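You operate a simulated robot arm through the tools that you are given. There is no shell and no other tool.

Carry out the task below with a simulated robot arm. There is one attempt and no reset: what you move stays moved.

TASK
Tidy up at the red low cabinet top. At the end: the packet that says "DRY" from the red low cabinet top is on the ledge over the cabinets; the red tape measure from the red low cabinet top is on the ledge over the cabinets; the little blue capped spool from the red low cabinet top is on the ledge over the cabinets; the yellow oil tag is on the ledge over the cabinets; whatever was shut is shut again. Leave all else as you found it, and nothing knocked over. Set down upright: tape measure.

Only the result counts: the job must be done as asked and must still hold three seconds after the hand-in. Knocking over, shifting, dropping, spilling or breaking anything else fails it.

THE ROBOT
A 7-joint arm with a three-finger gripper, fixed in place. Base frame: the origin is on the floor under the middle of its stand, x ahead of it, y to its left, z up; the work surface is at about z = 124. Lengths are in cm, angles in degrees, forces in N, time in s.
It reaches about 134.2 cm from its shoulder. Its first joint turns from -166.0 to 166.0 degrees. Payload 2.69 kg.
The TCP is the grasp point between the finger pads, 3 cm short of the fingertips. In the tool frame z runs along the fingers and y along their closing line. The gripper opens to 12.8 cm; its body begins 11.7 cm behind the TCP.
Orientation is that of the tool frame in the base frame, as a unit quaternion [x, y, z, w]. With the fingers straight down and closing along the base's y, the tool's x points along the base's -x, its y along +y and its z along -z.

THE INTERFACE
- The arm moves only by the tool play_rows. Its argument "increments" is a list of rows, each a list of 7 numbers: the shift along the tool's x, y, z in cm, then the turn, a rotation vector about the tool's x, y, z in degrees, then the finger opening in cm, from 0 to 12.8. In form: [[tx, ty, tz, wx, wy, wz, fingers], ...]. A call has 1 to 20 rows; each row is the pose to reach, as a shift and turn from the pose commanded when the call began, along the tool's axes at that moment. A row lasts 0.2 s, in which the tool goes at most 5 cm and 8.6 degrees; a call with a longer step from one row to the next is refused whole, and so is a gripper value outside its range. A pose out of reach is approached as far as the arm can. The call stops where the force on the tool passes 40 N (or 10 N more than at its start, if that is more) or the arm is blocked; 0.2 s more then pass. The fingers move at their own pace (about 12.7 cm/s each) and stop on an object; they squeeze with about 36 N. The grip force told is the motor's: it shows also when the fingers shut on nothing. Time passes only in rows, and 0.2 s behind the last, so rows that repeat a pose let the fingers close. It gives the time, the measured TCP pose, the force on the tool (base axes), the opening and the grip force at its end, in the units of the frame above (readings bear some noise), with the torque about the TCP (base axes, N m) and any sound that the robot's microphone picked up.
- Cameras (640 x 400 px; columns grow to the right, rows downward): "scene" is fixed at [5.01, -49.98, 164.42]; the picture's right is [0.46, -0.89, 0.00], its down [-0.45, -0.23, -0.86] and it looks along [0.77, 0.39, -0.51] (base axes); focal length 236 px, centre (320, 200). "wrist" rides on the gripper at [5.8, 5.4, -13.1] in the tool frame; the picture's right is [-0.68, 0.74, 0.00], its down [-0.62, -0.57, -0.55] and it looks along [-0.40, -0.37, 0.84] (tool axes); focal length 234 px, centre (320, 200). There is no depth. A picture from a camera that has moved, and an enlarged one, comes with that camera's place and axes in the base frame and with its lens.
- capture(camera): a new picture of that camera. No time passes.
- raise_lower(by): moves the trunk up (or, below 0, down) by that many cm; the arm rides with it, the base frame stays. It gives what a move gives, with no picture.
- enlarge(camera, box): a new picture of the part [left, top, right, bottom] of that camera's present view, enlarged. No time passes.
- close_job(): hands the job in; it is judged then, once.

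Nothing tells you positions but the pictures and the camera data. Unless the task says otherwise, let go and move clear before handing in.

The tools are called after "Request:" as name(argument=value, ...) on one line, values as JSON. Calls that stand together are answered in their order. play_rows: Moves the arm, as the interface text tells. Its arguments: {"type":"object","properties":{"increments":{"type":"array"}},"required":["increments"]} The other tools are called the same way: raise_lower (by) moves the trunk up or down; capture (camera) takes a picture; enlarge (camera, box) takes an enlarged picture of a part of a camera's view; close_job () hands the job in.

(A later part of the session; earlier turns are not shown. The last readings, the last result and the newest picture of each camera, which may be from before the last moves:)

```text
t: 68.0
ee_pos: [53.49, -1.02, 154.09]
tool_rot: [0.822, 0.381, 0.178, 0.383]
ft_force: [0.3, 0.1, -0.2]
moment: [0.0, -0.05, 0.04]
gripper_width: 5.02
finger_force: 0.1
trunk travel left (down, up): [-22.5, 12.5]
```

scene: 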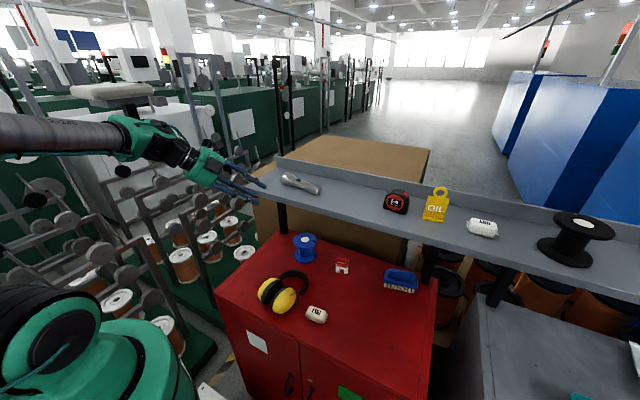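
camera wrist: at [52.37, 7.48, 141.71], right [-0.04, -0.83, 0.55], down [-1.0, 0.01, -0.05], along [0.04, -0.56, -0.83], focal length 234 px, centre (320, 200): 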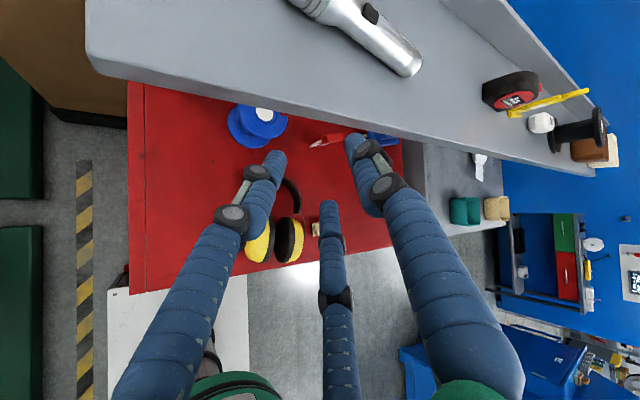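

Request:
play_rows(increments=[[2.27, -2.95, -1.45, 0, -5.1, 4.27, 5], [4.53, -5.9, -2.9, 0, -10.2, 8.53, 5], [6.8, -8.84, -4.35, 0, -15.3, 12.8, 5], [6.8, -8.84, -4.35, 0, -15.3, 12.8, 5]])

Request:
play_rows(increments=[[0, 0, 0, -8.3, 0, 0, 5], [0, 0, 0, -16.6, 0, 0, 5], [0, 0, 0, -25, 0, 0, 5], [0, 0, 0, -25, 0, 0, 5]])

Request:
capture(camera="scene")

Request:
capture(camera="wrist")

```text
t: 69.0
ee_pos: [53.37, 5.78, 154.5]
tool_rot: [0.875, 0.252, 0.097, 0.403]
ft_force: [0.6, 1.3, -0.9]
moment: [-0.16, 0.02, -0.13]
gripper_width: 5.01
finger_force: 0.1
out of reach, approached as far as the arm can: row 2, 3, 4
trunk travel left (down, up): [-22.5, 12.5]
```

```text
t: 70.0
ee_pos: [54.04, 2.47, 163.26]
tool_rot: [0.767, 0.229, 0.138, 0.583]
ft_force: [0.7, 0.1, 0.2]
moment: [-0.01, -0.01, 0.05]
gripper_width: 5.01
finger_force: 0.0
out of reach, approached as far as the arm can: row 1, 2, 3, 4
trunk travel left (down, up): [-22.5, 12.5]
```

```text
taken
```

scene: 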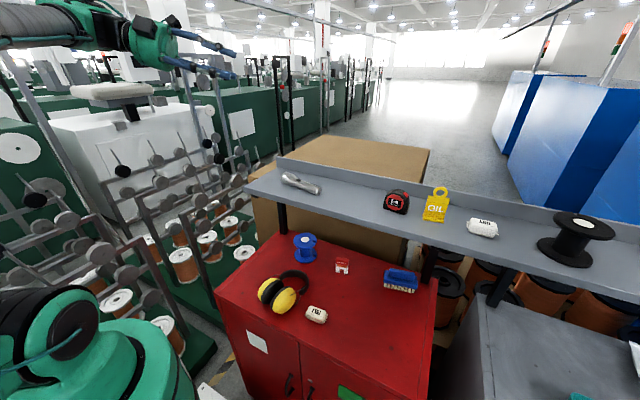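

```text
taken
camera wrist: at [53.76, 15.23, 171.85], right [-0.44, -0.51, 0.74], down [-0.9, 0.26, -0.35], along [-0.02, -0.82, -0.57], focal length 234 px, centre (320, 200)
```

wrist: 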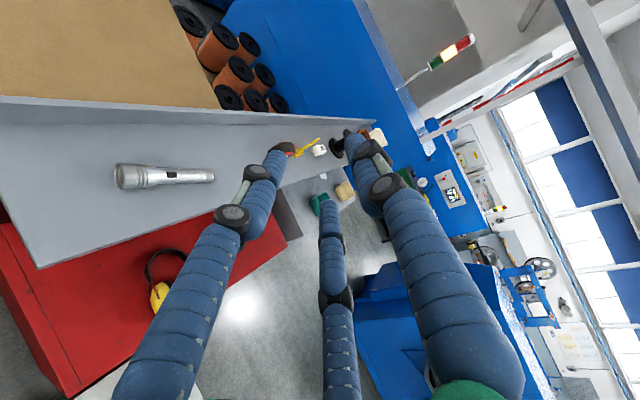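

The orientation itself is reachable, but this route isn't. I'll bring the tool back to a steep 70° pitch facing -50°, at a spot in front of the ledge's left end. The plan is to descend there and swing the fingers forward under the ledge.

Request:
play_rows(increments=[[0, 0, 0, 7.6, 1.3, -0.6, 5], [0, 0, 0, 15.2, 2.6, -1.2, 5], [0, 0, 0, 22.8, 3.9, -1.8, 5], [0.7, -3.9, 0.33, 30.4, 5.2, -2.3, 5], [1.4, -7.8, 0.66, 38, 6.5, -2.9, 5], [2.0, -11.7, 1.0, 45.6, 7.8, -3.5, 5], [2.7, -15.6, 1.3, 53.25, 9.14, -4.1, 5], [3.4, -19.5, 1.65, 53.25, 9.14, -4.1, 5], [4.1, -23.5, 1.98, 53.25, 9.14, -4.1, 5], [4.1, -23.5, 1.98, 53.25, 9.14, -4.1, 5]])

Request:
capture(camera="scene")

```text
t: 72.2
ee_pos: [54.19, 7.85, 140.06]
tool_rot: [0.925, 0.337, 0.059, 0.163]
ft_force: [0.5, -0.1, -0.4]
moment: [-0.01, 0.03, -0.05]
gripper_width: 5.04
finger_force: 0.2
trunk travel left (down, up): [-22.5, 12.5]
```

```text
taken
```

scene: 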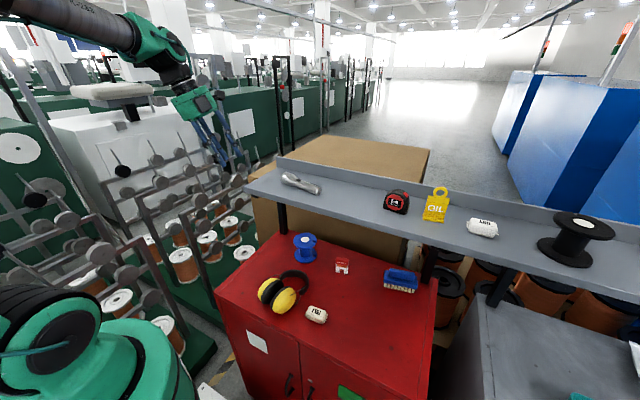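

Request:
play_rows(increments=[[0, -1.56, 4.3, 0, 0, 0, 5], [0, -3.12, 8.6, 0, 0, 0, 5], [0, -4.69, 12.9, 0, 0, 0, 5], [0, -6.25, 17.2, 0, 0, 0, 5], [0, -7.8, 21.5, 0, 0, 0, 5], [0, -9.37, 25.8, 0, 0, 0, 5], [0, -10.94, 30.1, 0, 0, 0, 5], [0, -10.94, 30.1, 0, 0, 0, 5]])

Request:
capture(camera="scene")

Request:
capture(camera="wrist")

```text
t: 74.0
ee_pos: [54.52, 7.23, 108.32]
tool_rot: [0.925, 0.341, 0.06, 0.159]
ft_force: [0.4, -0.1, -0.7]
moment: [-0.01, 0.02, -0.03]
gripper_width: 5.06
finger_force: 0.0
out of reach, approached as far as the arm can: row 7, 8
trunk travel left (down, up): [-22.5, 12.5]
```

```text
taken
```

scene: 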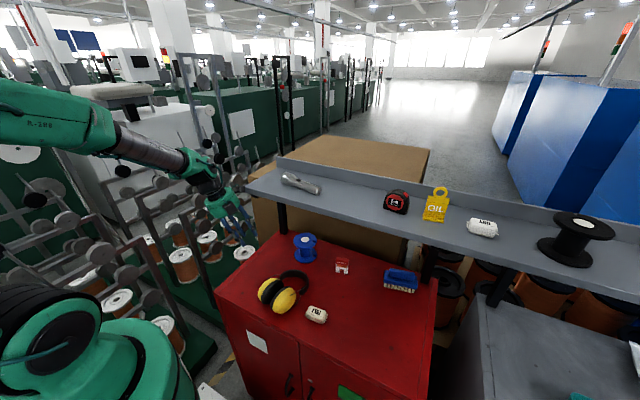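

```text
taken
camera wrist: at [59.42, 10.46, 122.69], right [-0.07, -0.97, 0.24], down [-0.93, 0.15, 0.33], along [-0.35, -0.21, -0.91], focal length 234 px, centre (320, 200)
```

wrist: 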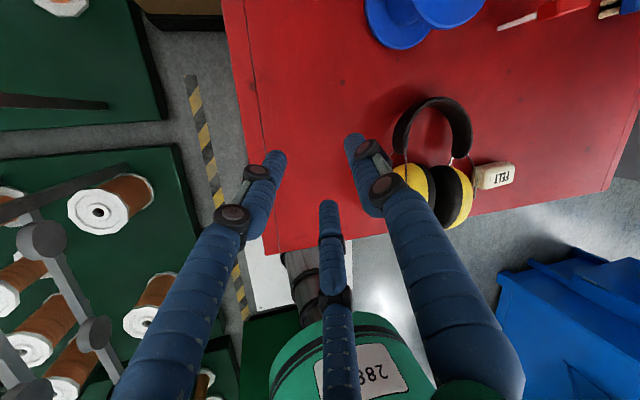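

The limit looks like the arm's fold near its base. Coming from the right-front side (+45°) keeps the wrist much farther out, and lowering the trunk adds room. I'll go back up first.

Request:
play_rows(increments=[[0, 1.5, -4.1, 0, 0, 0, 5], [0, 3.0, -8.2, 0, 0, 0, 5], [0, 4.5, -12.3, 0, 0, 0, 5], [0, 6.0, -16.4, 0, 0, 0, 5], [0, 7.5, -20.5, 0, 0, 0, 5], [0, 9.0, -24.6, 0, 0, 0, 5], [0, 10.5, -28.8, 0, 0, 0, 5], [0, 12.0, -32.9, 0, 0, 0, 5], [0, 13.7, -37.6, 0, 0, 0, 5], [0, 13.7, -37.6, 8.3, 0, 0, 5], [0, 13.7, -37.6, 16.6, 0, 0, 5], [0, 13.7, -37.6, 20, 0, 0, 5], [0, 13.7, -37.6, 20, 0, 0, 5]])

```text
t: 76.8
ee_pos: [54.35, 7.08, 148.4]
tool_rot: [0.94, 0.342, 0.001, -0.001]
ft_force: [-0.2, -0.3, -0.7]
moment: [-0.02, 0.0, 0.0]
gripper_width: 5.0
finger_force: 0.1
trunk travel left (down, up): [-22.5, 12.5]
```

Request:
play_rows(increments=[[-2.63, 2.04, -0.1, 0, 0, -7.9, 5], [-5.25, 4.08, -0.3, 0, 0, -15.8, 5], [-7.9, 6.1, -0.4, 0, 0, -23.7, 5], [-10.5, 8.2, -0.5, 0, 0, -31.6, 5], [-13.1, 10.2, -0.7, 0, 0, -39.5, 5], [-15.75, 12.25, -0.8, 0, 0, -47.5, 5], [-18.4, 14.3, -0.9, 0, 0, -55.4, 5], [-21, 16.3, -1.1, 0, 0, -63.3, 5], [-23.6, 18.4, -1.2, 0, 0, -71.2, 5], [-26.25, 20.4, -1.3, 0, 0, -79.1, 5], [-28.9, 22.5, -1.5, 0, 0, -87, 5], [-31.5, 24.5, -1.6, 0, 0, -95, 5], [-31.5, 24.5, -1.6, 0, 0, -95, 5]])

Request:
capture(camera="scene")

Request:
capture(camera="wrist")

```text
t: 79.6
ee_pos: [45.94, -31.9, 150.06]
tool_rot: [0.382, 0.924, 0.001, 0.0]
ft_force: [0.7, 0.0, 0.8]
moment: [0.03, 0.05, 0.03]
gripper_width: 4.99
finger_force: 0.0
trunk travel left (down, up): [-22.5, 12.5]
```

```text
taken
```

scene: 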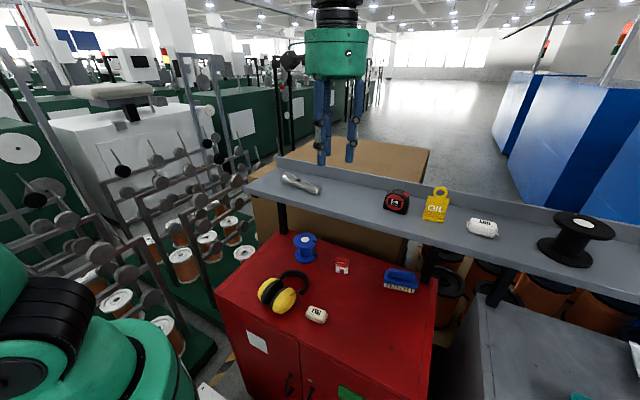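

```text
taken
camera wrist: at [45.55, -23.96, 163.33], right [1.0, 0.04, 0.0], down [0.04, -0.84, 0.55], along [0.02, -0.55, -0.84], focal length 234 px, centre (320, 200)
```

wrist: 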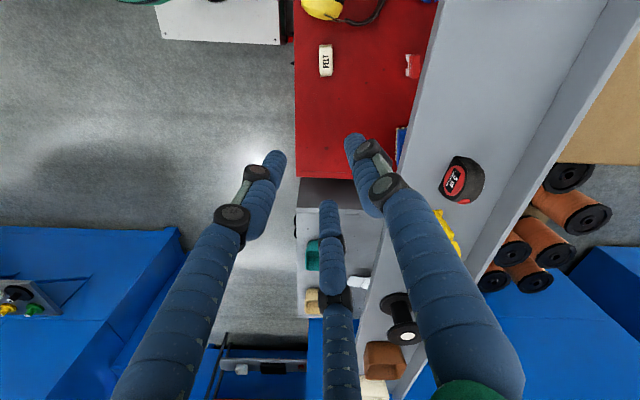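

The yaw is now right for the right-front approach. I'll lower the trunk 20 cm; the tool is well in front of the ledge and high above the cabinet.

Request:
raise_lower(by=-20)

Request:
capture(camera="scene")

```text
t: 81.8
ee_pos: [45.88, -31.88, 129.97]
tool_rot: [0.383, 0.924, 0.002, -0.001]
ft_force: [-0.1, 0.3, 0.2]
moment: [-0.03, 0.02, -0.02]
gripper_width: 4.98
finger_force: 0.0
trunk travel left (down, up): [-2.5, 32.5]
```

```text
taken
```

scene: 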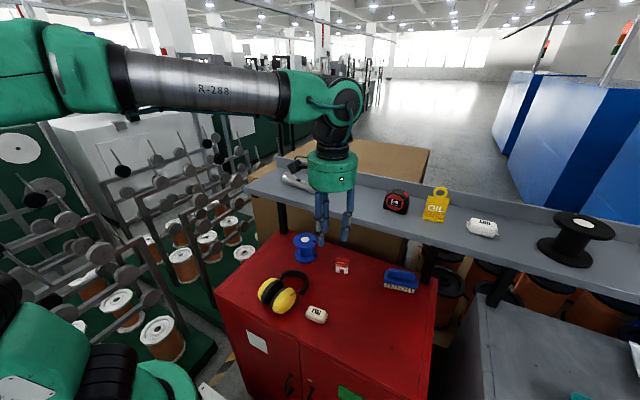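

Trunk lowered, with plenty of arm freedom. I'll descend in front of the ledge and swing the fingers forward toward a pre-grasp pose about 10 cm short of the spool.

Request:
play_rows(increments=[[0, 0, 4.5, 0, 0, 0, 5], [0, 0, 9, 0, 0, 0, 5], [0, 0, 13.5, 0, 0, 0, 5], [0, 0, 18, 0, 0, 0, 5], [-0.16, 2.42, 19.1, -8, 0, 0, 5], [-0.31, 4.84, 20.2, -16, 0, 0, 5], [-0.47, 7.27, 21.4, -24, 0, 0, 5], [-0.62, 9.69, 22.5, -32, 0, 0, 5], [-0.78, 12.1, 23.6, -40, 0, 0, 5], [-0.78, 12.1, 23.6, -40, 0, 0, 5]])

Request:
capture(camera="scene")

Request:
capture(camera="wrist")

```text
t: 84.0
ee_pos: [55.1, -23.81, 106.42]
tool_rot: [0.359, 0.868, 0.319, 0.13]
ft_force: [0.2, -0.8, 0.2]
moment: [-0.03, 0.02, 0.03]
gripper_width: 5.01
finger_force: 0.1
trunk travel left (down, up): [-2.5, 32.5]
```

```text
taken
```

scene: 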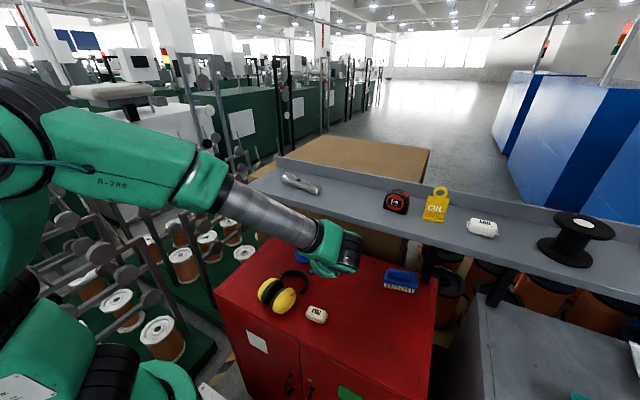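

```text
taken
camera wrist: at [47.9, -22.73, 120.03], right [0.88, -0.08, 0.47], down [-0.12, -0.99, 0.05], along [0.47, -0.1, -0.88], focal length 234 px, centre (320, 200)
```

wrist: 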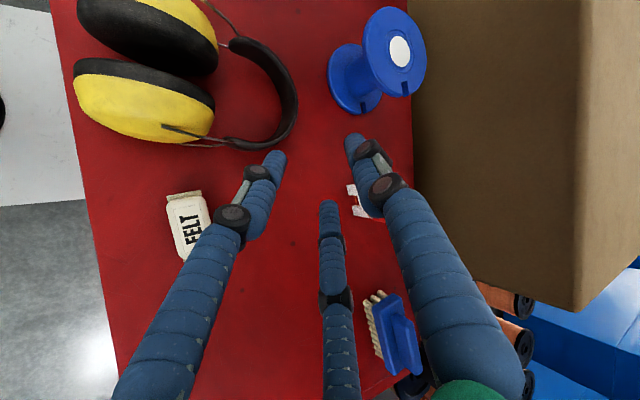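

This route works. The wrist camera now has a clear view of the spool, so I'll enlarge to locate it precisely.

Request:
enlarge(camera="wrist", box=[310, 0, 450, 130])

Request:
enlarge(camera="wrist", box=[180, 0, 420, 230])

```text
3.08 times, centred on (380, 65) of wrist
camera zoom: at [47.9, -22.73, 120.03], right [0.88, -0.08, 0.47], down [-0.12, -0.99, 0.05], along [0.47, -0.1, -0.88], focal length 720 px, centre (135, 615)
```

zoom: 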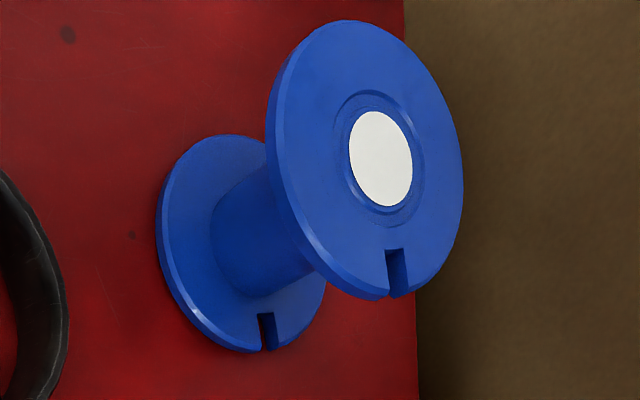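

```text
1.74 times, centred on (300, 115) of wrist
camera zoom: at [47.9, -22.73, 120.03], right [0.88, -0.08, 0.47], down [-0.12, -0.99, 0.05], along [0.47, -0.1, -0.88], focal length 407 px, centre (355, 348)
```

zoom: 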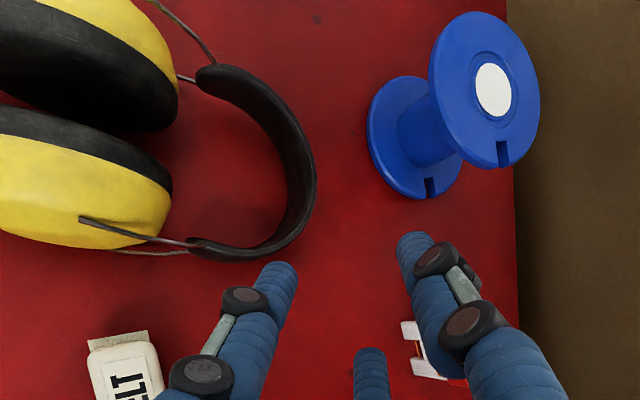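

The spool centre is refined to about (69.75, -9.85), top at z≈100.5. I'll continue the swing to the pre-grasp pose with 18° pitch and open the fingers to 8.

Request:
play_rows(increments=[[-0.13, 1.24, 2.5, -8, 0, 0, 5], [-0.26, 2.48, 5, -16, 0, 0, 6], [-0.39, 3.73, 7.5, -24, 0, 0, 7], [-0.52, 4.97, 10, -32, 0, 0, 8], [-0.52, 4.97, 10, -32, 0, 0, 8]])

Request:
capture(camera="wrist")

Request:
capture(camera="scene")

```text
t: 85.2
ee_pos: [62.77, -16.78, 101.99]
tool_rot: [0.31, 0.746, 0.545, 0.224]
ft_force: [0.1, 0.5, -0.9]
moment: [0.02, -0.02, 0.04]
gripper_width: 7.97
finger_force: 0.0
trunk travel left (down, up): [-2.5, 32.5]
```

```text
taken
camera wrist: at [50.93, -20.31, 111.23], right [0.64, -0.32, 0.7], down [-0.06, -0.93, -0.37], along [0.77, 0.2, -0.61], focal length 234 px, centre (320, 200)
```

wrist: 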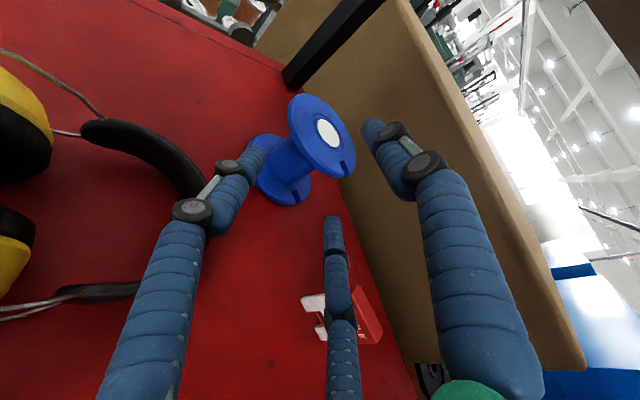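

```text
taken
```

scene: 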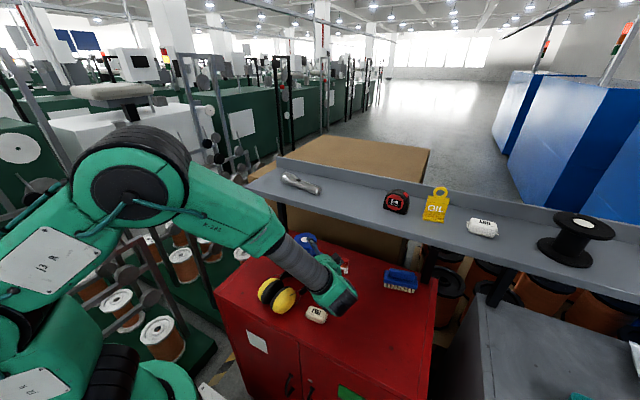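

Pre-grasp pose reached exactly. One more precise look at the spool from here.

Request:
enlarge(camera="wrist", box=[230, 80, 370, 220])

Request:
enlarge(camera="scene", box=[270, 220, 370, 310])

```text
2.86 times, centred on (300, 150) of wrist
camera zoom: at [50.93, -20.31, 111.23], right [0.64, -0.32, 0.7], down [-0.06, -0.93, -0.37], along [0.77, 0.2, -0.61], focal length 669 px, centre (377, 343)
```

zoom: 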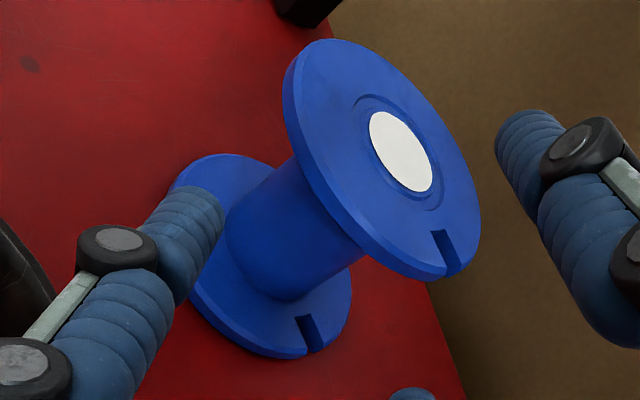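

```text
4.44 times, centred on (320, 265) of scene
camera zoom: at [5.01, -49.98, 164.42], right [0.46, -0.89, 0.0], down [-0.45, -0.23, -0.86], along [0.77, 0.39, -0.51], focal length 1049 px, centre (320, -89)
```

zoom: 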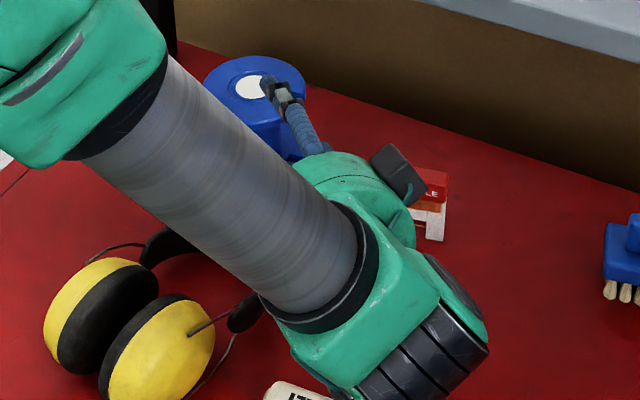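

The spool is about 9.9 cm ahead and laterally centred within a few mm, so the straddle lines up. I'll advance 5 cm along the tool axis and check again.

Request:
play_rows(increments=[[-0.05, 0, 1.7, 0, 0, 0, 8], [-0.1, 0, 3.4, 0, 0, 0, 8], [-0.1, 0, 5, 0, 0, 0, 8], [-0.1, 0, 5, 0, 0, 0, 8]])

Request:
capture(camera="wrist")

Request:
enlarge(camera="wrist", box=[200, 60, 420, 240])

Request:
enlarge(camera="scene", box=[280, 220, 360, 290])

```text
t: 86.2
ee_pos: [66.11, -13.63, 100.52]
tool_rot: [0.31, 0.747, 0.544, 0.225]
ft_force: [0.0, 0.0, -0.1]
moment: [-0.02, 0.03, 0.01]
gripper_width: 7.98
finger_force: 0.2
trunk travel left (down, up): [-2.5, 32.5]
```

```text
taken
camera wrist: at [54.29, -17.02, 109.8], right [0.64, -0.32, 0.7], down [-0.06, -0.93, -0.37], along [0.77, 0.2, -0.61], focal length 234 px, centre (320, 200)
```

wrist: 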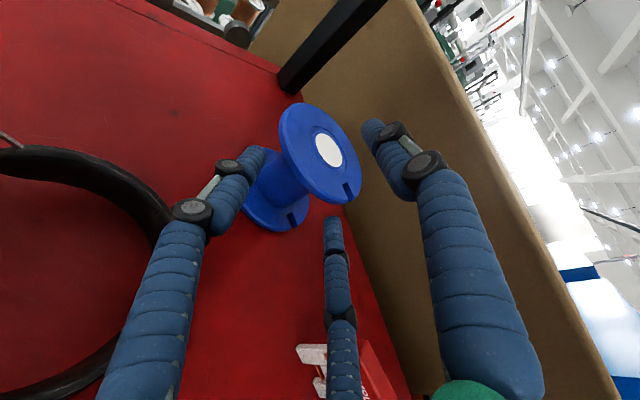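

```text
2.22 times, centred on (310, 150) of wrist
camera zoom: at [54.29, -17.02, 109.8], right [0.64, -0.32, 0.7], down [-0.06, -0.93, -0.37], along [0.77, 0.2, -0.61], focal length 520 px, centre (342, 311)
```

zoom: 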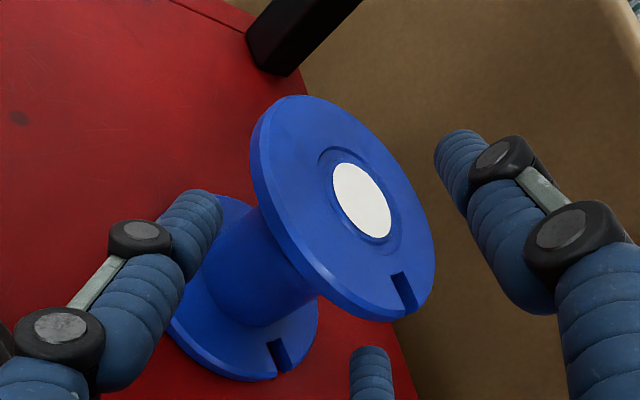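

```text
5.71 times, centred on (320, 255) of scene
camera zoom: at [5.01, -49.98, 164.42], right [0.46, -0.89, 0.0], down [-0.45, -0.23, -0.86], along [0.77, 0.39, -0.51], focal length 1349 px, centre (320, -114)
```

zoom: 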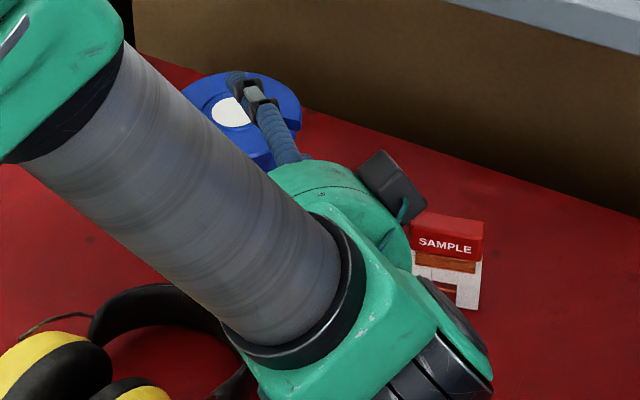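

The spool axis is about 4.8 cm ahead and 0.25 cm toward tool +x. I'll advance to the grasp position with those corrections.

Request:
play_rows(increments=[[0.15, -0.2, 1.2, 0, 0, 0, 8], [0.25, -0.35, 2.4, 0, 0, 0, 8], [0.25, -0.35, 3.6, 0, 0, 0, 8], [0.25, -0.35, 4.6, 0, 0, 0, 8], [0.25, -0.35, 4.6, 0, 0, 0, 8]])

Request:
enlarge(camera="wrist", box=[200, 60, 420, 260])

Request:
enlarge(camera="scene", box=[280, 220, 360, 290])

```text
t: 87.4
ee_pos: [68.95, -10.32, 98.64]
tool_rot: [0.31, 0.747, 0.543, 0.224]
ft_force: [-0.4, 0.6, -0.3]
moment: [-0.02, 0.0, 0.01]
gripper_width: 8.0
finger_force: 0.2
trunk travel left (down, up): [-2.5, 32.5]
```

```text
2.00 times, centred on (310, 160) of wrist
camera zoom: at [57.2, -13.79, 108.01], right [0.64, -0.32, 0.7], down [-0.06, -0.93, -0.37], along [0.77, 0.2, -0.61], focal length 468 px, centre (340, 280)
```

zoom: 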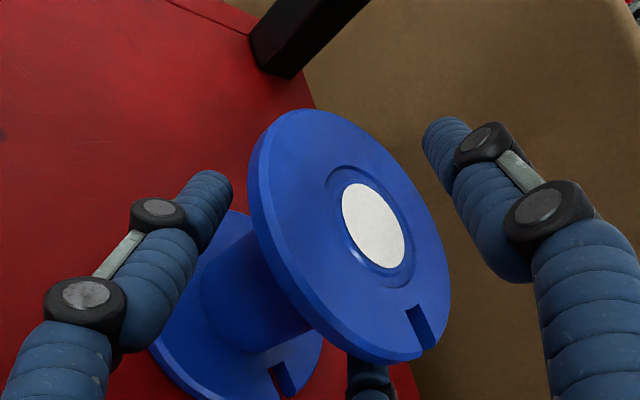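

```text
5.71 times, centred on (320, 255) of scene
camera zoom: at [5.01, -49.98, 164.42], right [0.46, -0.89, 0.0], down [-0.45, -0.23, -0.86], along [0.77, 0.39, -0.51], focal length 1349 px, centre (320, -114)
```

zoom: 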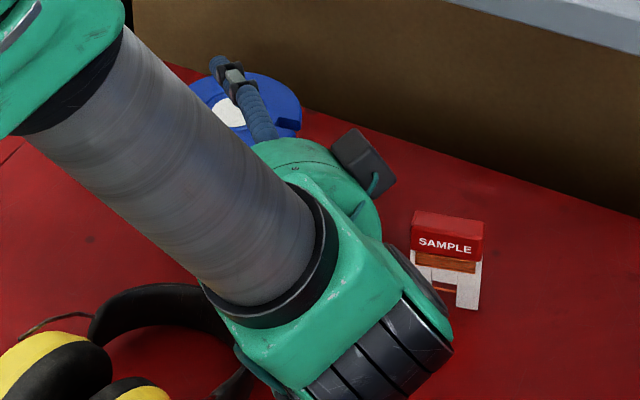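

The fingers straddle the core beneath the top flange, the thumb is above it, and there's no contact yet. I'll close in stages.

Request:
play_rows(increments=[[0, 0, 0, 0, 0, 0, 7.2], [0, 0, 0, 0, 0, 0, 6.6], [0, 0, 0, 0, 0, 0, 6.2], [0, 0, 0, 0, 0, 0, 6.2]])

Request:
enlarge(camera="wrist", box=[200, 60, 420, 260])

```text
t: 88.4
ee_pos: [69.02, -10.38, 98.72]
tool_rot: [0.31, 0.747, 0.544, 0.224]
ft_force: [0.5, 0.1, -0.7]
moment: [0.02, -0.01, 0.0]
gripper_width: 6.2
finger_force: 0.2
trunk travel left (down, up): [-2.5, 32.5]
```

```text
2.00 times, centred on (310, 160) of wrist
camera zoom: at [57.19, -13.81, 108.03], right [0.64, -0.32, 0.7], down [-0.06, -0.93, -0.37], along [0.77, 0.2, -0.61], focal length 468 px, centre (340, 280)
```

zoom: 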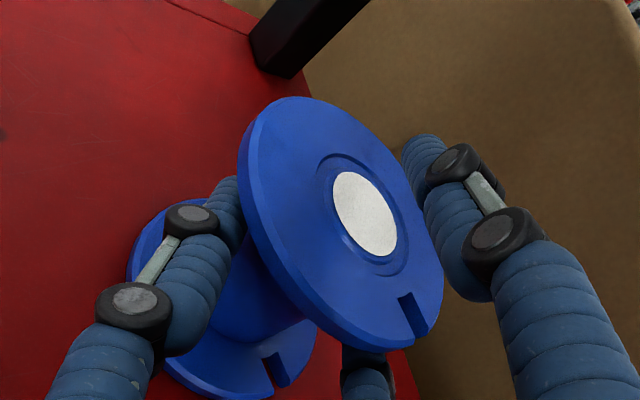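

The spool slid slightly as the fingers centred it and stayed upright. I'll close fully.

Request:
play_rows(increments=[[0, 0, 0, 0, 0, 0, 5.8], [0, 0, 0, 0, 0, 0, 5.4], [0, 0, 0, 0, 0, 0, 5], [0, 0, 0, 0, 0, 0, 4], [0, 0, 0, 0, 0, 0, 4]])

Request:
enlarge(camera="wrist", box=[200, 60, 420, 260])

Request:
enlarge(camera="scene", box=[280, 220, 360, 290])

```text
t: 89.6
ee_pos: [69.0, -10.32, 98.69]
tool_rot: [0.31, 0.747, 0.545, 0.224]
ft_force: [0.4, -0.4, -1.3]
moment: [-0.02, 0.01, 0.03]
gripper_width: 5.6
finger_force: 11.6
trunk travel left (down, up): [-2.5, 32.5]
```

```text
2.00 times, centred on (310, 160) of wrist
camera zoom: at [57.19, -13.81, 108.02], right [0.64, -0.32, 0.7], down [-0.06, -0.93, -0.37], along [0.77, 0.2, -0.61], focal length 468 px, centre (340, 280)
```

zoom: 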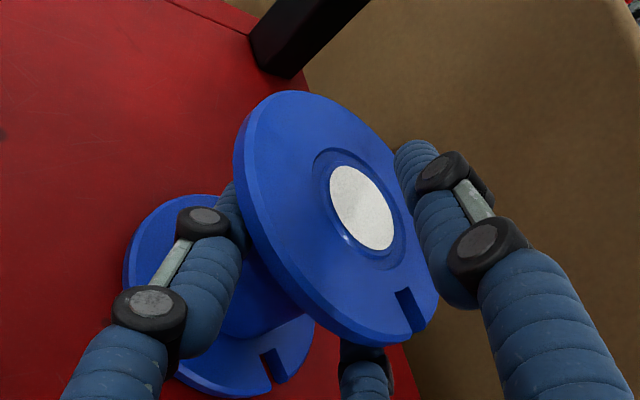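

```text
5.71 times, centred on (320, 255) of scene
camera zoom: at [5.01, -49.98, 164.42], right [0.46, -0.89, 0.0], down [-0.45, -0.23, -0.86], along [0.77, 0.39, -0.51], focal length 1349 px, centre (320, -114)
```

zoom: 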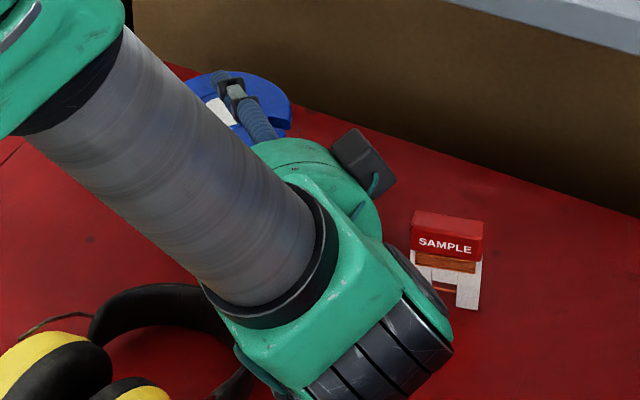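

Grip force is building at width 5.6. I'll hold a moment longer with a tighter command.

Request:
play_rows(increments=[[0, 0, 0, 0, 0, 0, 4], [0, 0, 0, 0, 0, 0, 3], [0, 0, 0, 0, 0, 0, 3]])

Request:
enlarge(camera="wrist", box=[200, 60, 420, 260])

```text
t: 90.4
ee_pos: [68.92, -10.29, 98.66]
tool_rot: [0.31, 0.747, 0.544, 0.224]
ft_force: [-0.3, -0.3, -1.0]
moment: [-0.03, 0.04, 0.02]
gripper_width: 5.53
finger_force: 19.0
trunk travel left (down, up): [-2.5, 32.5]
```

```text
2.00 times, centred on (310, 160) of wrist
camera zoom: at [57.19, -13.81, 108.02], right [0.64, -0.32, 0.7], down [-0.06, -0.93, -0.37], along [0.77, 0.2, -0.61], focal length 468 px, centre (340, 280)
```

zoom: 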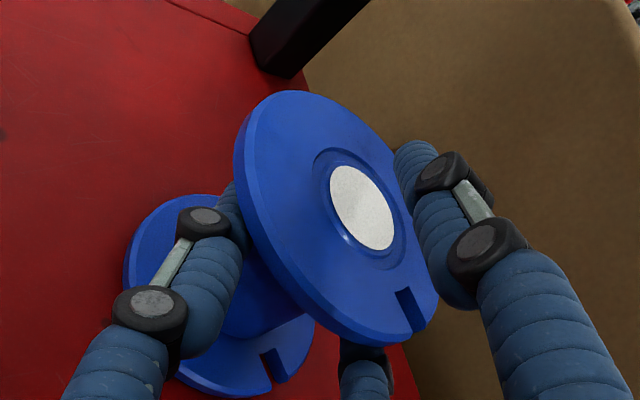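

Request:
play_rows(increments=[[0, 0, 0, 0, 0, 0, 2], [0, 0, 0, 0, 0, 0, 1], [0, 0, 0, 0, 0, 0, 1], [0, 0, 0, 0, 0, 0, 1]])

Request:
enlarge(camera="wrist", box=[200, 60, 420, 260])

```text
t: 91.4
ee_pos: [69.0, -10.38, 98.68]
tool_rot: [0.31, 0.747, 0.544, 0.225]
ft_force: [0.3, 1.2, -0.9]
moment: [-0.04, 0.0, 0.01]
gripper_width: 5.48
finger_force: 33.4
trunk travel left (down, up): [-2.5, 32.5]
```

```text
2.00 times, centred on (310, 160) of wrist
camera zoom: at [57.19, -13.81, 108.02], right [0.64, -0.32, 0.7], down [-0.06, -0.93, -0.37], along [0.77, 0.2, -0.61], focal length 468 px, centre (340, 280)
```

zoom: 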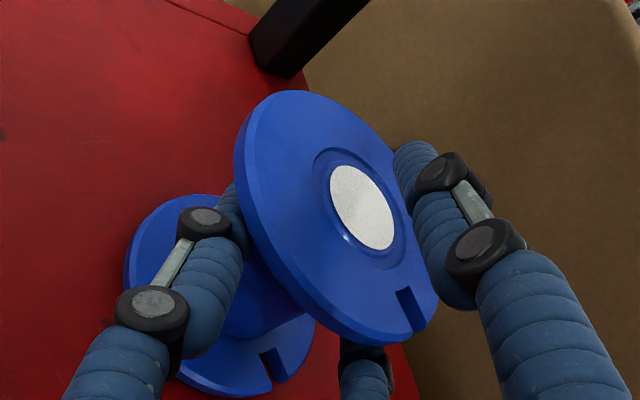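

The grip is now at 33 N and the spool hasn't moved. I'll lift about 1.5 cm and check how it hangs.

Request:
play_rows(increments=[[0, 0.29, -0.09, 0, 0, 0, 0.5], [0, 0.57, -0.18, 0, 0, 0, 0.5], [0, 0.95, -0.31, 0, 0, 0, 0.5], [0, 1.43, -0.46, 0, 0, 0, 0.5], [0, 1.43, -0.46, 0, 0, 0, 0.5]])

Request:
enlarge(camera="wrist", box=[200, 60, 420, 260])

Request:
enlarge(camera="scene", box=[280, 210, 360, 280])

```text
t: 92.6
ee_pos: [69.0, -10.4, 100.18]
tool_rot: [0.309, 0.747, 0.544, 0.224]
ft_force: [-0.7, 0.1, -1.0]
moment: [-0.04, 0.07, 0.0]
gripper_width: 5.48
finger_force: 36.1
trunk travel left (down, up): [-2.5, 32.5]
```

```text
2.00 times, centred on (310, 160) of wrist
camera zoom: at [57.17, -13.84, 109.51], right [0.64, -0.32, 0.7], down [-0.06, -0.93, -0.37], along [0.77, 0.2, -0.61], focal length 468 px, centre (340, 280)
```

zoom: 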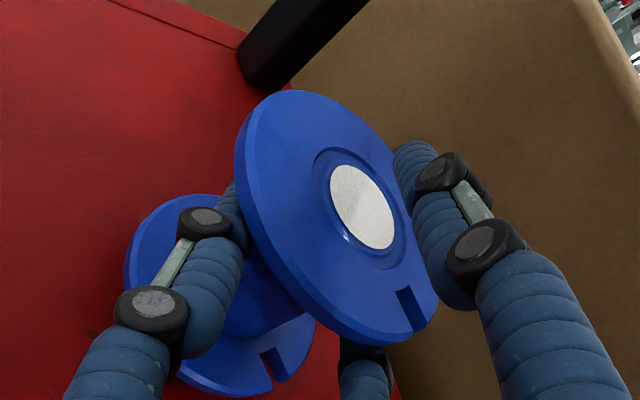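

```text
5.71 times, centred on (320, 245) of scene
camera zoom: at [5.01, -49.98, 164.42], right [0.46, -0.89, 0.0], down [-0.45, -0.23, -0.86], along [0.77, 0.39, -0.51], focal length 1349 px, centre (320, -57)
```

zoom: 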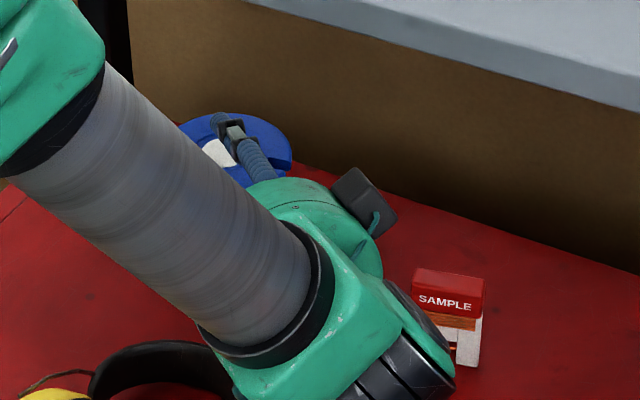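

The spool came up cleanly and still upright in the hand. I'll raise it 7 cm to clear the other items, staying under the ledge, then draw it back diagonally from beneath the ledge.

Request:
play_rows(increments=[[0, 2.2, -0.7, 0, 0, 0, 0.5], [0, 4.4, -1.4, 0, 0, 0, 0.5], [0, 6.66, -2.14, 0, 0, 0, 0.5], [0, 5.5, -5.8, 0, 0, 0, 0.5], [0, 4.3, -9.4, 0, 0, 0, 0.5], [0, 3.1, -13.1, 0, 0, 0, 0.5], [0, 1.9, -16.8, 0, 0, 0, 0.5], [0, 0.7, -20.5, 0, 0, 0, 0.5], [0, -0.46, -24.3, 0, 0, 0, 0.5], [0, -0.46, -24.3, 0, 0, 0, 0.5]])

Request:
capture(camera="wrist")

Request:
capture(camera="scene")

```text
t: 94.8
ee_pos: [52.45, -26.94, 107.36]
tool_rot: [0.31, 0.747, 0.544, 0.224]
ft_force: [-0.4, -0.3, -1.9]
moment: [-0.05, 0.0, 0.03]
gripper_width: 5.47
finger_force: 35.6
trunk travel left (down, up): [-2.5, 32.5]
```

```text
taken
camera wrist: at [40.68, -30.41, 116.64], right [0.64, -0.32, 0.7], down [-0.06, -0.93, -0.37], along [0.77, 0.2, -0.61], focal length 234 px, centre (320, 200)
```

wrist: 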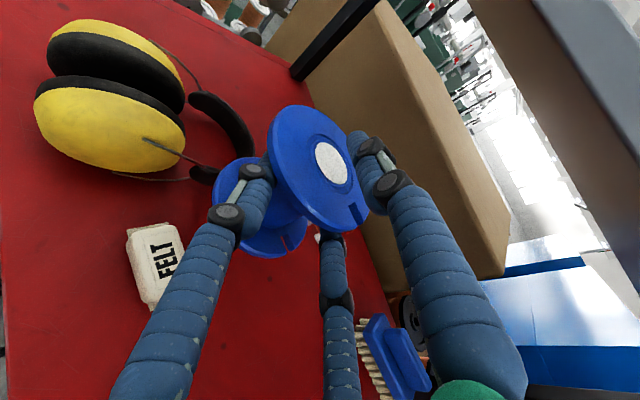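

```text
taken
```

scene: 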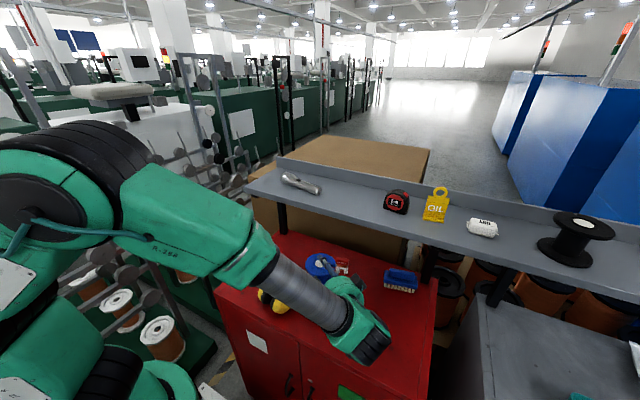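

The spool is out from under the ledge. I'll back off 2 cm more for margin, then raise the trunk to lift it straight up above ledge height.

Request:
play_rows(increments=[[0, -0.6, -1.9, 0, 0, 0, 0.5], [0, -0.6, -1.9, 0, 0, 0, 0.5]])

Request:
raise_lower(by=30)

Request:
capture(camera="wrist")

Request:
capture(camera="scene")

```text
t: 95.4
ee_pos: [50.96, -28.18, 107.37]
tool_rot: [0.31, 0.747, 0.544, 0.225]
ft_force: [-0.4, -0.5, -1.5]
moment: [-0.07, 0.05, -0.02]
gripper_width: 5.42
finger_force: 36.2
trunk travel left (down, up): [-2.5, 32.5]
```

```text
t: 98.4
ee_pos: [51.12, -28.24, 137.34]
tool_rot: [0.31, 0.747, 0.544, 0.225]
ft_force: [0.3, -0.1, -1.9]
moment: [-0.02, 0.0, 0.01]
gripper_width: 5.41
finger_force: 35.7
trunk travel left (down, up): [-32.5, 2.5]
```

```text
taken
camera wrist: at [39.31, -31.74, 146.64], right [0.64, -0.32, 0.7], down [-0.06, -0.93, -0.37], along [0.77, 0.2, -0.61], focal length 234 px, centre (320, 200)
```

wrist: 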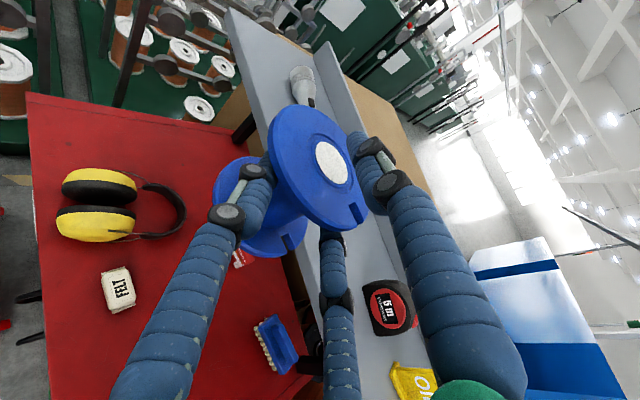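

```text
taken
```

scene: 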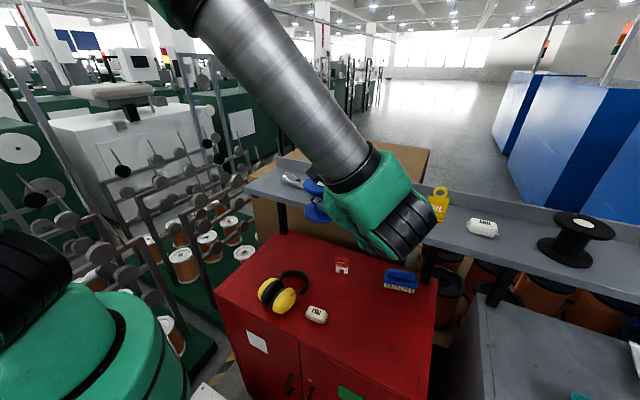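

The spool is held above ledge height. It seems to sit slightly forward in the fingertips, so I'll move gently: up a bit, forward over the ledge, and turn the approach direction so the hand stays away from the tape measure.

Request:
play_rows(increments=[[0, 1.5, -0.5, 0, 0, 0, 0.5], [0, 3.05, -0.98, 0, 0, 0, 0.5], [-2.3, 3.6, 0.8, 0, 0, 0, 0.5], [-4.65, 4.2, 2.6, 0, 0, 0, 0.5], [-7.0, 4.8, 4.4, 0, 0, 0, 0.5], [-9.3, 5.36, 6.14, 0, 0, 0, 0.5], [-9.9, 5.56, 6.74, 0, -4.45, 1.42, 0.5], [-10.5, 5.75, 7.34, 0, -8.9, 2.83, 0.5], [-11.1, 5.95, 7.94, 0, -13.35, 4.25, 0.5], [-11.7, 6.14, 8.54, 0, -17.8, 5.67, 0.5], [-12.3, 6.34, 9.14, 0, -22.25, 7.08, 0.5], [-12.9, 6.53, 9.74, 0, -26.7, 8.5, 0.5], [-12.9, 6.53, 9.74, 0, -26.7, 8.5, 0.5]])

Request:
capture(camera="wrist")

Request:
capture(camera="scene")

```text
t: 101.2
ee_pos: [68.15, -29.3, 140.52]
tool_rot: [0.482, 0.649, 0.473, 0.35]
ft_force: [0.5, 0.8, -0.7]
moment: [-0.01, 0.05, -0.02]
gripper_width: 5.41
finger_force: 36.3
trunk travel left (down, up): [-32.5, 2.5]
```

```text
taken
camera wrist: at [56.07, -26.88, 149.85], right [0.41, -0.58, 0.7], down [-0.49, -0.79, -0.37], along [0.77, -0.19, -0.61], focal length 234 px, centre (320, 200)
```

wrist: 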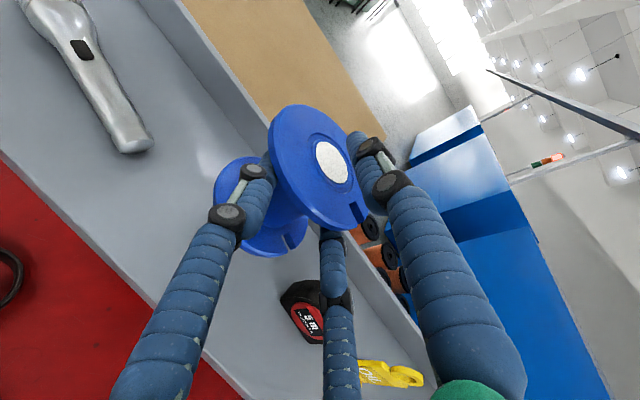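

```text
taken
```

scene: 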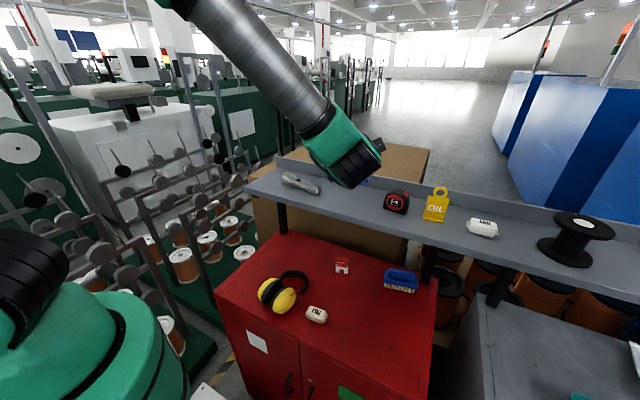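

The spool is over the free spot between the flashlight and the tape measure. I'll lower to just above the expected contact height (TCP ≈132.6).

Request:
play_rows(increments=[[0, -1.9, 0.61, 0, 0, 0, 0.5], [0, -3.8, 1.23, 0, 0, 0, 0.5], [0, -5.3, 1.7, 0, 0, 0, 0.5], [0, -6.4, 2.06, 0, 0, 0, 0.5], [0, -6.4, 2.06, 0, 0, 0, 0.5]])

Request:
capture(camera="wrist")

Request:
enlarge(camera="scene", box=[270, 110, 430, 230])

```text
t: 102.4
ee_pos: [68.21, -29.47, 133.85]
tool_rot: [0.48, 0.65, 0.473, 0.35]
ft_force: [0.3, -0.4, -1.2]
moment: [0.01, 0.03, 0.01]
gripper_width: 5.38
finger_force: 36.2
trunk travel left (down, up): [-32.5, 2.5]
```

```text
taken
camera wrist: at [56.12, -26.97, 143.06], right [0.41, -0.58, 0.7], down [-0.49, -0.79, -0.37], along [0.77, -0.19, -0.61], focal length 234 px, centre (320, 200)
```

wrist: 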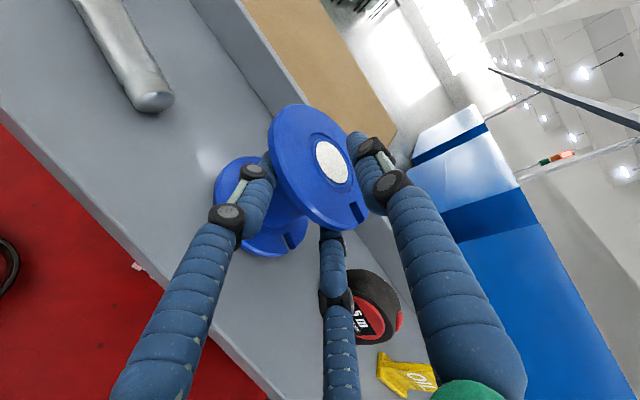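

```text
3.33 times, centred on (350, 170) of scene
camera zoom: at [5.01, -49.98, 164.42], right [0.46, -0.89, 0.0], down [-0.45, -0.23, -0.86], along [0.77, 0.39, -0.51], focal length 787 px, centre (220, 300)
```

zoom: 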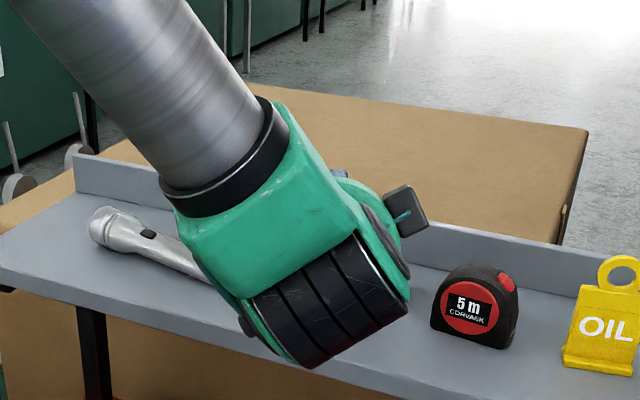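

Request:
play_rows(increments=[[0, -0.38, 0.12, 0, 0, 0, 0.5], [0, -0.67, 0.21, 0, 0, 0, 0.5], [0, -0.86, 0.28, 0, 0, 0, 0.5], [0, -1.0, 0.32, 0, 0, 0, 0.5]])

```text
t: 103.4
ee_pos: [68.32, -29.45, 132.77]
tool_rot: [0.48, 0.65, 0.474, 0.35]
ft_force: [-0.3, -0.4, -1.6]
moment: [-0.02, 0.0, 0.02]
gripper_width: 5.37
finger_force: 35.9
trunk travel left (down, up): [-32.5, 2.5]
```

Request:
play_rows(increments=[[0, -0.1, 0.03, 0, 0, 0, 0.5], [0, -0.19, 0.06, 0, 0, 0, 0.5], [0, -0.28, 0.09, 0, 0, 0, 0.5]])

```text
t: 104.2
ee_pos: [68.15, -29.42, 132.6]
tool_rot: [0.481, 0.65, 0.473, 0.351]
ft_force: [0.8, -0.3, 9.6]
moment: [0.51, -0.06, -0.03]
gripper_width: 5.36
finger_force: 35.7
trunk travel left (down, up): [-32.5, 2.5]
```

Touchdown at about 10 N. I'll ease the push slightly, then release progressively so the spool settles flat.

Request:
play_rows(increments=[[0, 0, 0, 0, 0, 0, 3], [0, 0, 0, 0, 0, 0, 4.4], [0, 0, 0, 0, 0, 0, 5.2], [0, 0, 0, 0, 0, 0, 5.6], [0, 0, 0, 0, 0, 0, 6.2], [0, 0, 0, 0, 0, 0, 6.8], [0, 0, 0, 0, 0, 0, 7.4], [0, 0, 0, 0, 0, 0, 7.8], [0, 0, 0, 0, 0, 0, 7.8]])

Request:
capture(camera="wrist")

Request:
enlarge(camera="wrist", box=[180, 60, 420, 280])

```text
t: 106.2
ee_pos: [68.3, -29.39, 132.39]
tool_rot: [0.481, 0.649, 0.473, 0.35]
ft_force: [-0.1, 0.6, 0.2]
moment: [0.02, -0.01, -0.03]
gripper_width: 7.81
finger_force: 0.0
trunk travel left (down, up): [-32.5, 2.5]
```

```text
taken
camera wrist: at [56.13, -26.91, 141.78], right [0.41, -0.58, 0.7], down [-0.49, -0.79, -0.37], along [0.77, -0.19, -0.61], focal length 234 px, centre (320, 200)
```

wrist: 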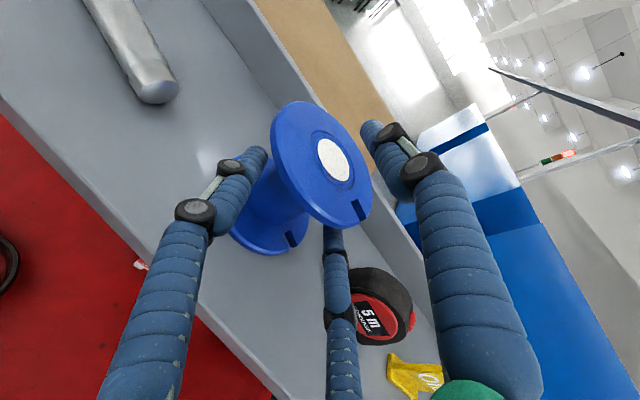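

```text
1.82 times, centred on (300, 170) of wrist
camera zoom: at [56.13, -26.91, 141.78], right [0.41, -0.58, 0.7], down [-0.49, -0.79, -0.37], along [0.77, -0.19, -0.61], focal length 426 px, centre (356, 254)
```

zoom: 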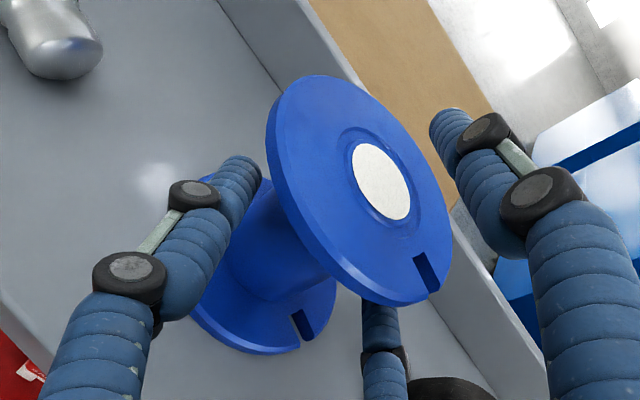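

The spool is free and standing upright on the ledge. I'll withdraw straight back along the finger axis.

Request:
play_rows(increments=[[0, 0, -1, 0, 0, 0, 7.8], [0, 0, -2.5, 0, 0, 0, 7.8], [0, 0, -4.5, 0, 0, 0, 7.8], [0, 0, -7, 0, 0, 0, 7.8], [0, 0, -10, 0, 0, 0, 7.8], [0, 0, -13.5, 0, 0, 0, 7.8], [0, 0, -13.5, 0, 0, 0, 7.8]])

Request:
capture(camera="wrist")

Request:
capture(camera="scene")

```text
t: 107.8
ee_pos: [55.87, -33.32, 136.64]
tool_rot: [0.481, 0.65, 0.473, 0.351]
ft_force: [0.5, 0.3, -0.8]
moment: [-0.01, -0.03, -0.04]
gripper_width: 7.8
finger_force: 0.1
trunk travel left (down, up): [-32.5, 2.5]
```

```text
taken
camera wrist: at [43.76, -30.73, 145.94], right [0.41, -0.58, 0.7], down [-0.49, -0.79, -0.37], along [0.77, -0.19, -0.61], focal length 234 px, centre (320, 200)
```

wrist: 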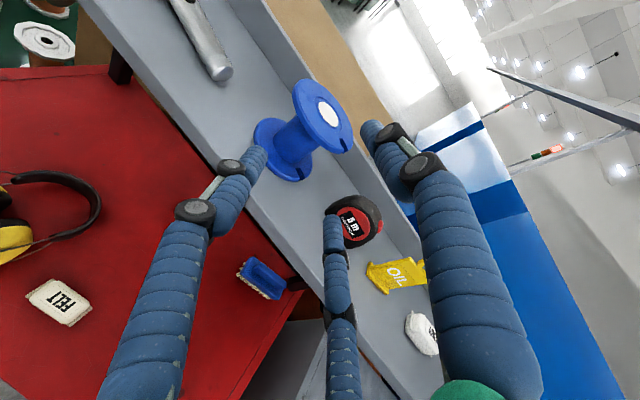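

```text
taken
```

scene: 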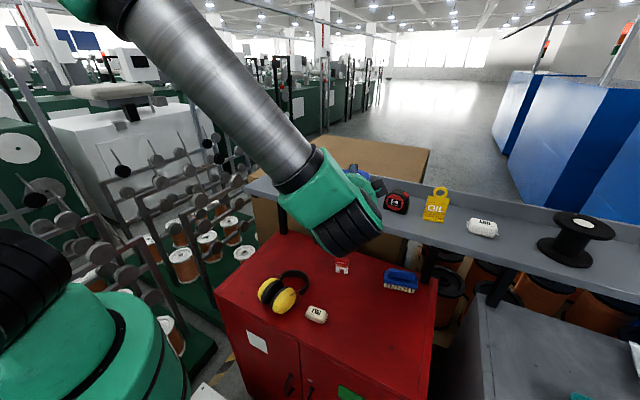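

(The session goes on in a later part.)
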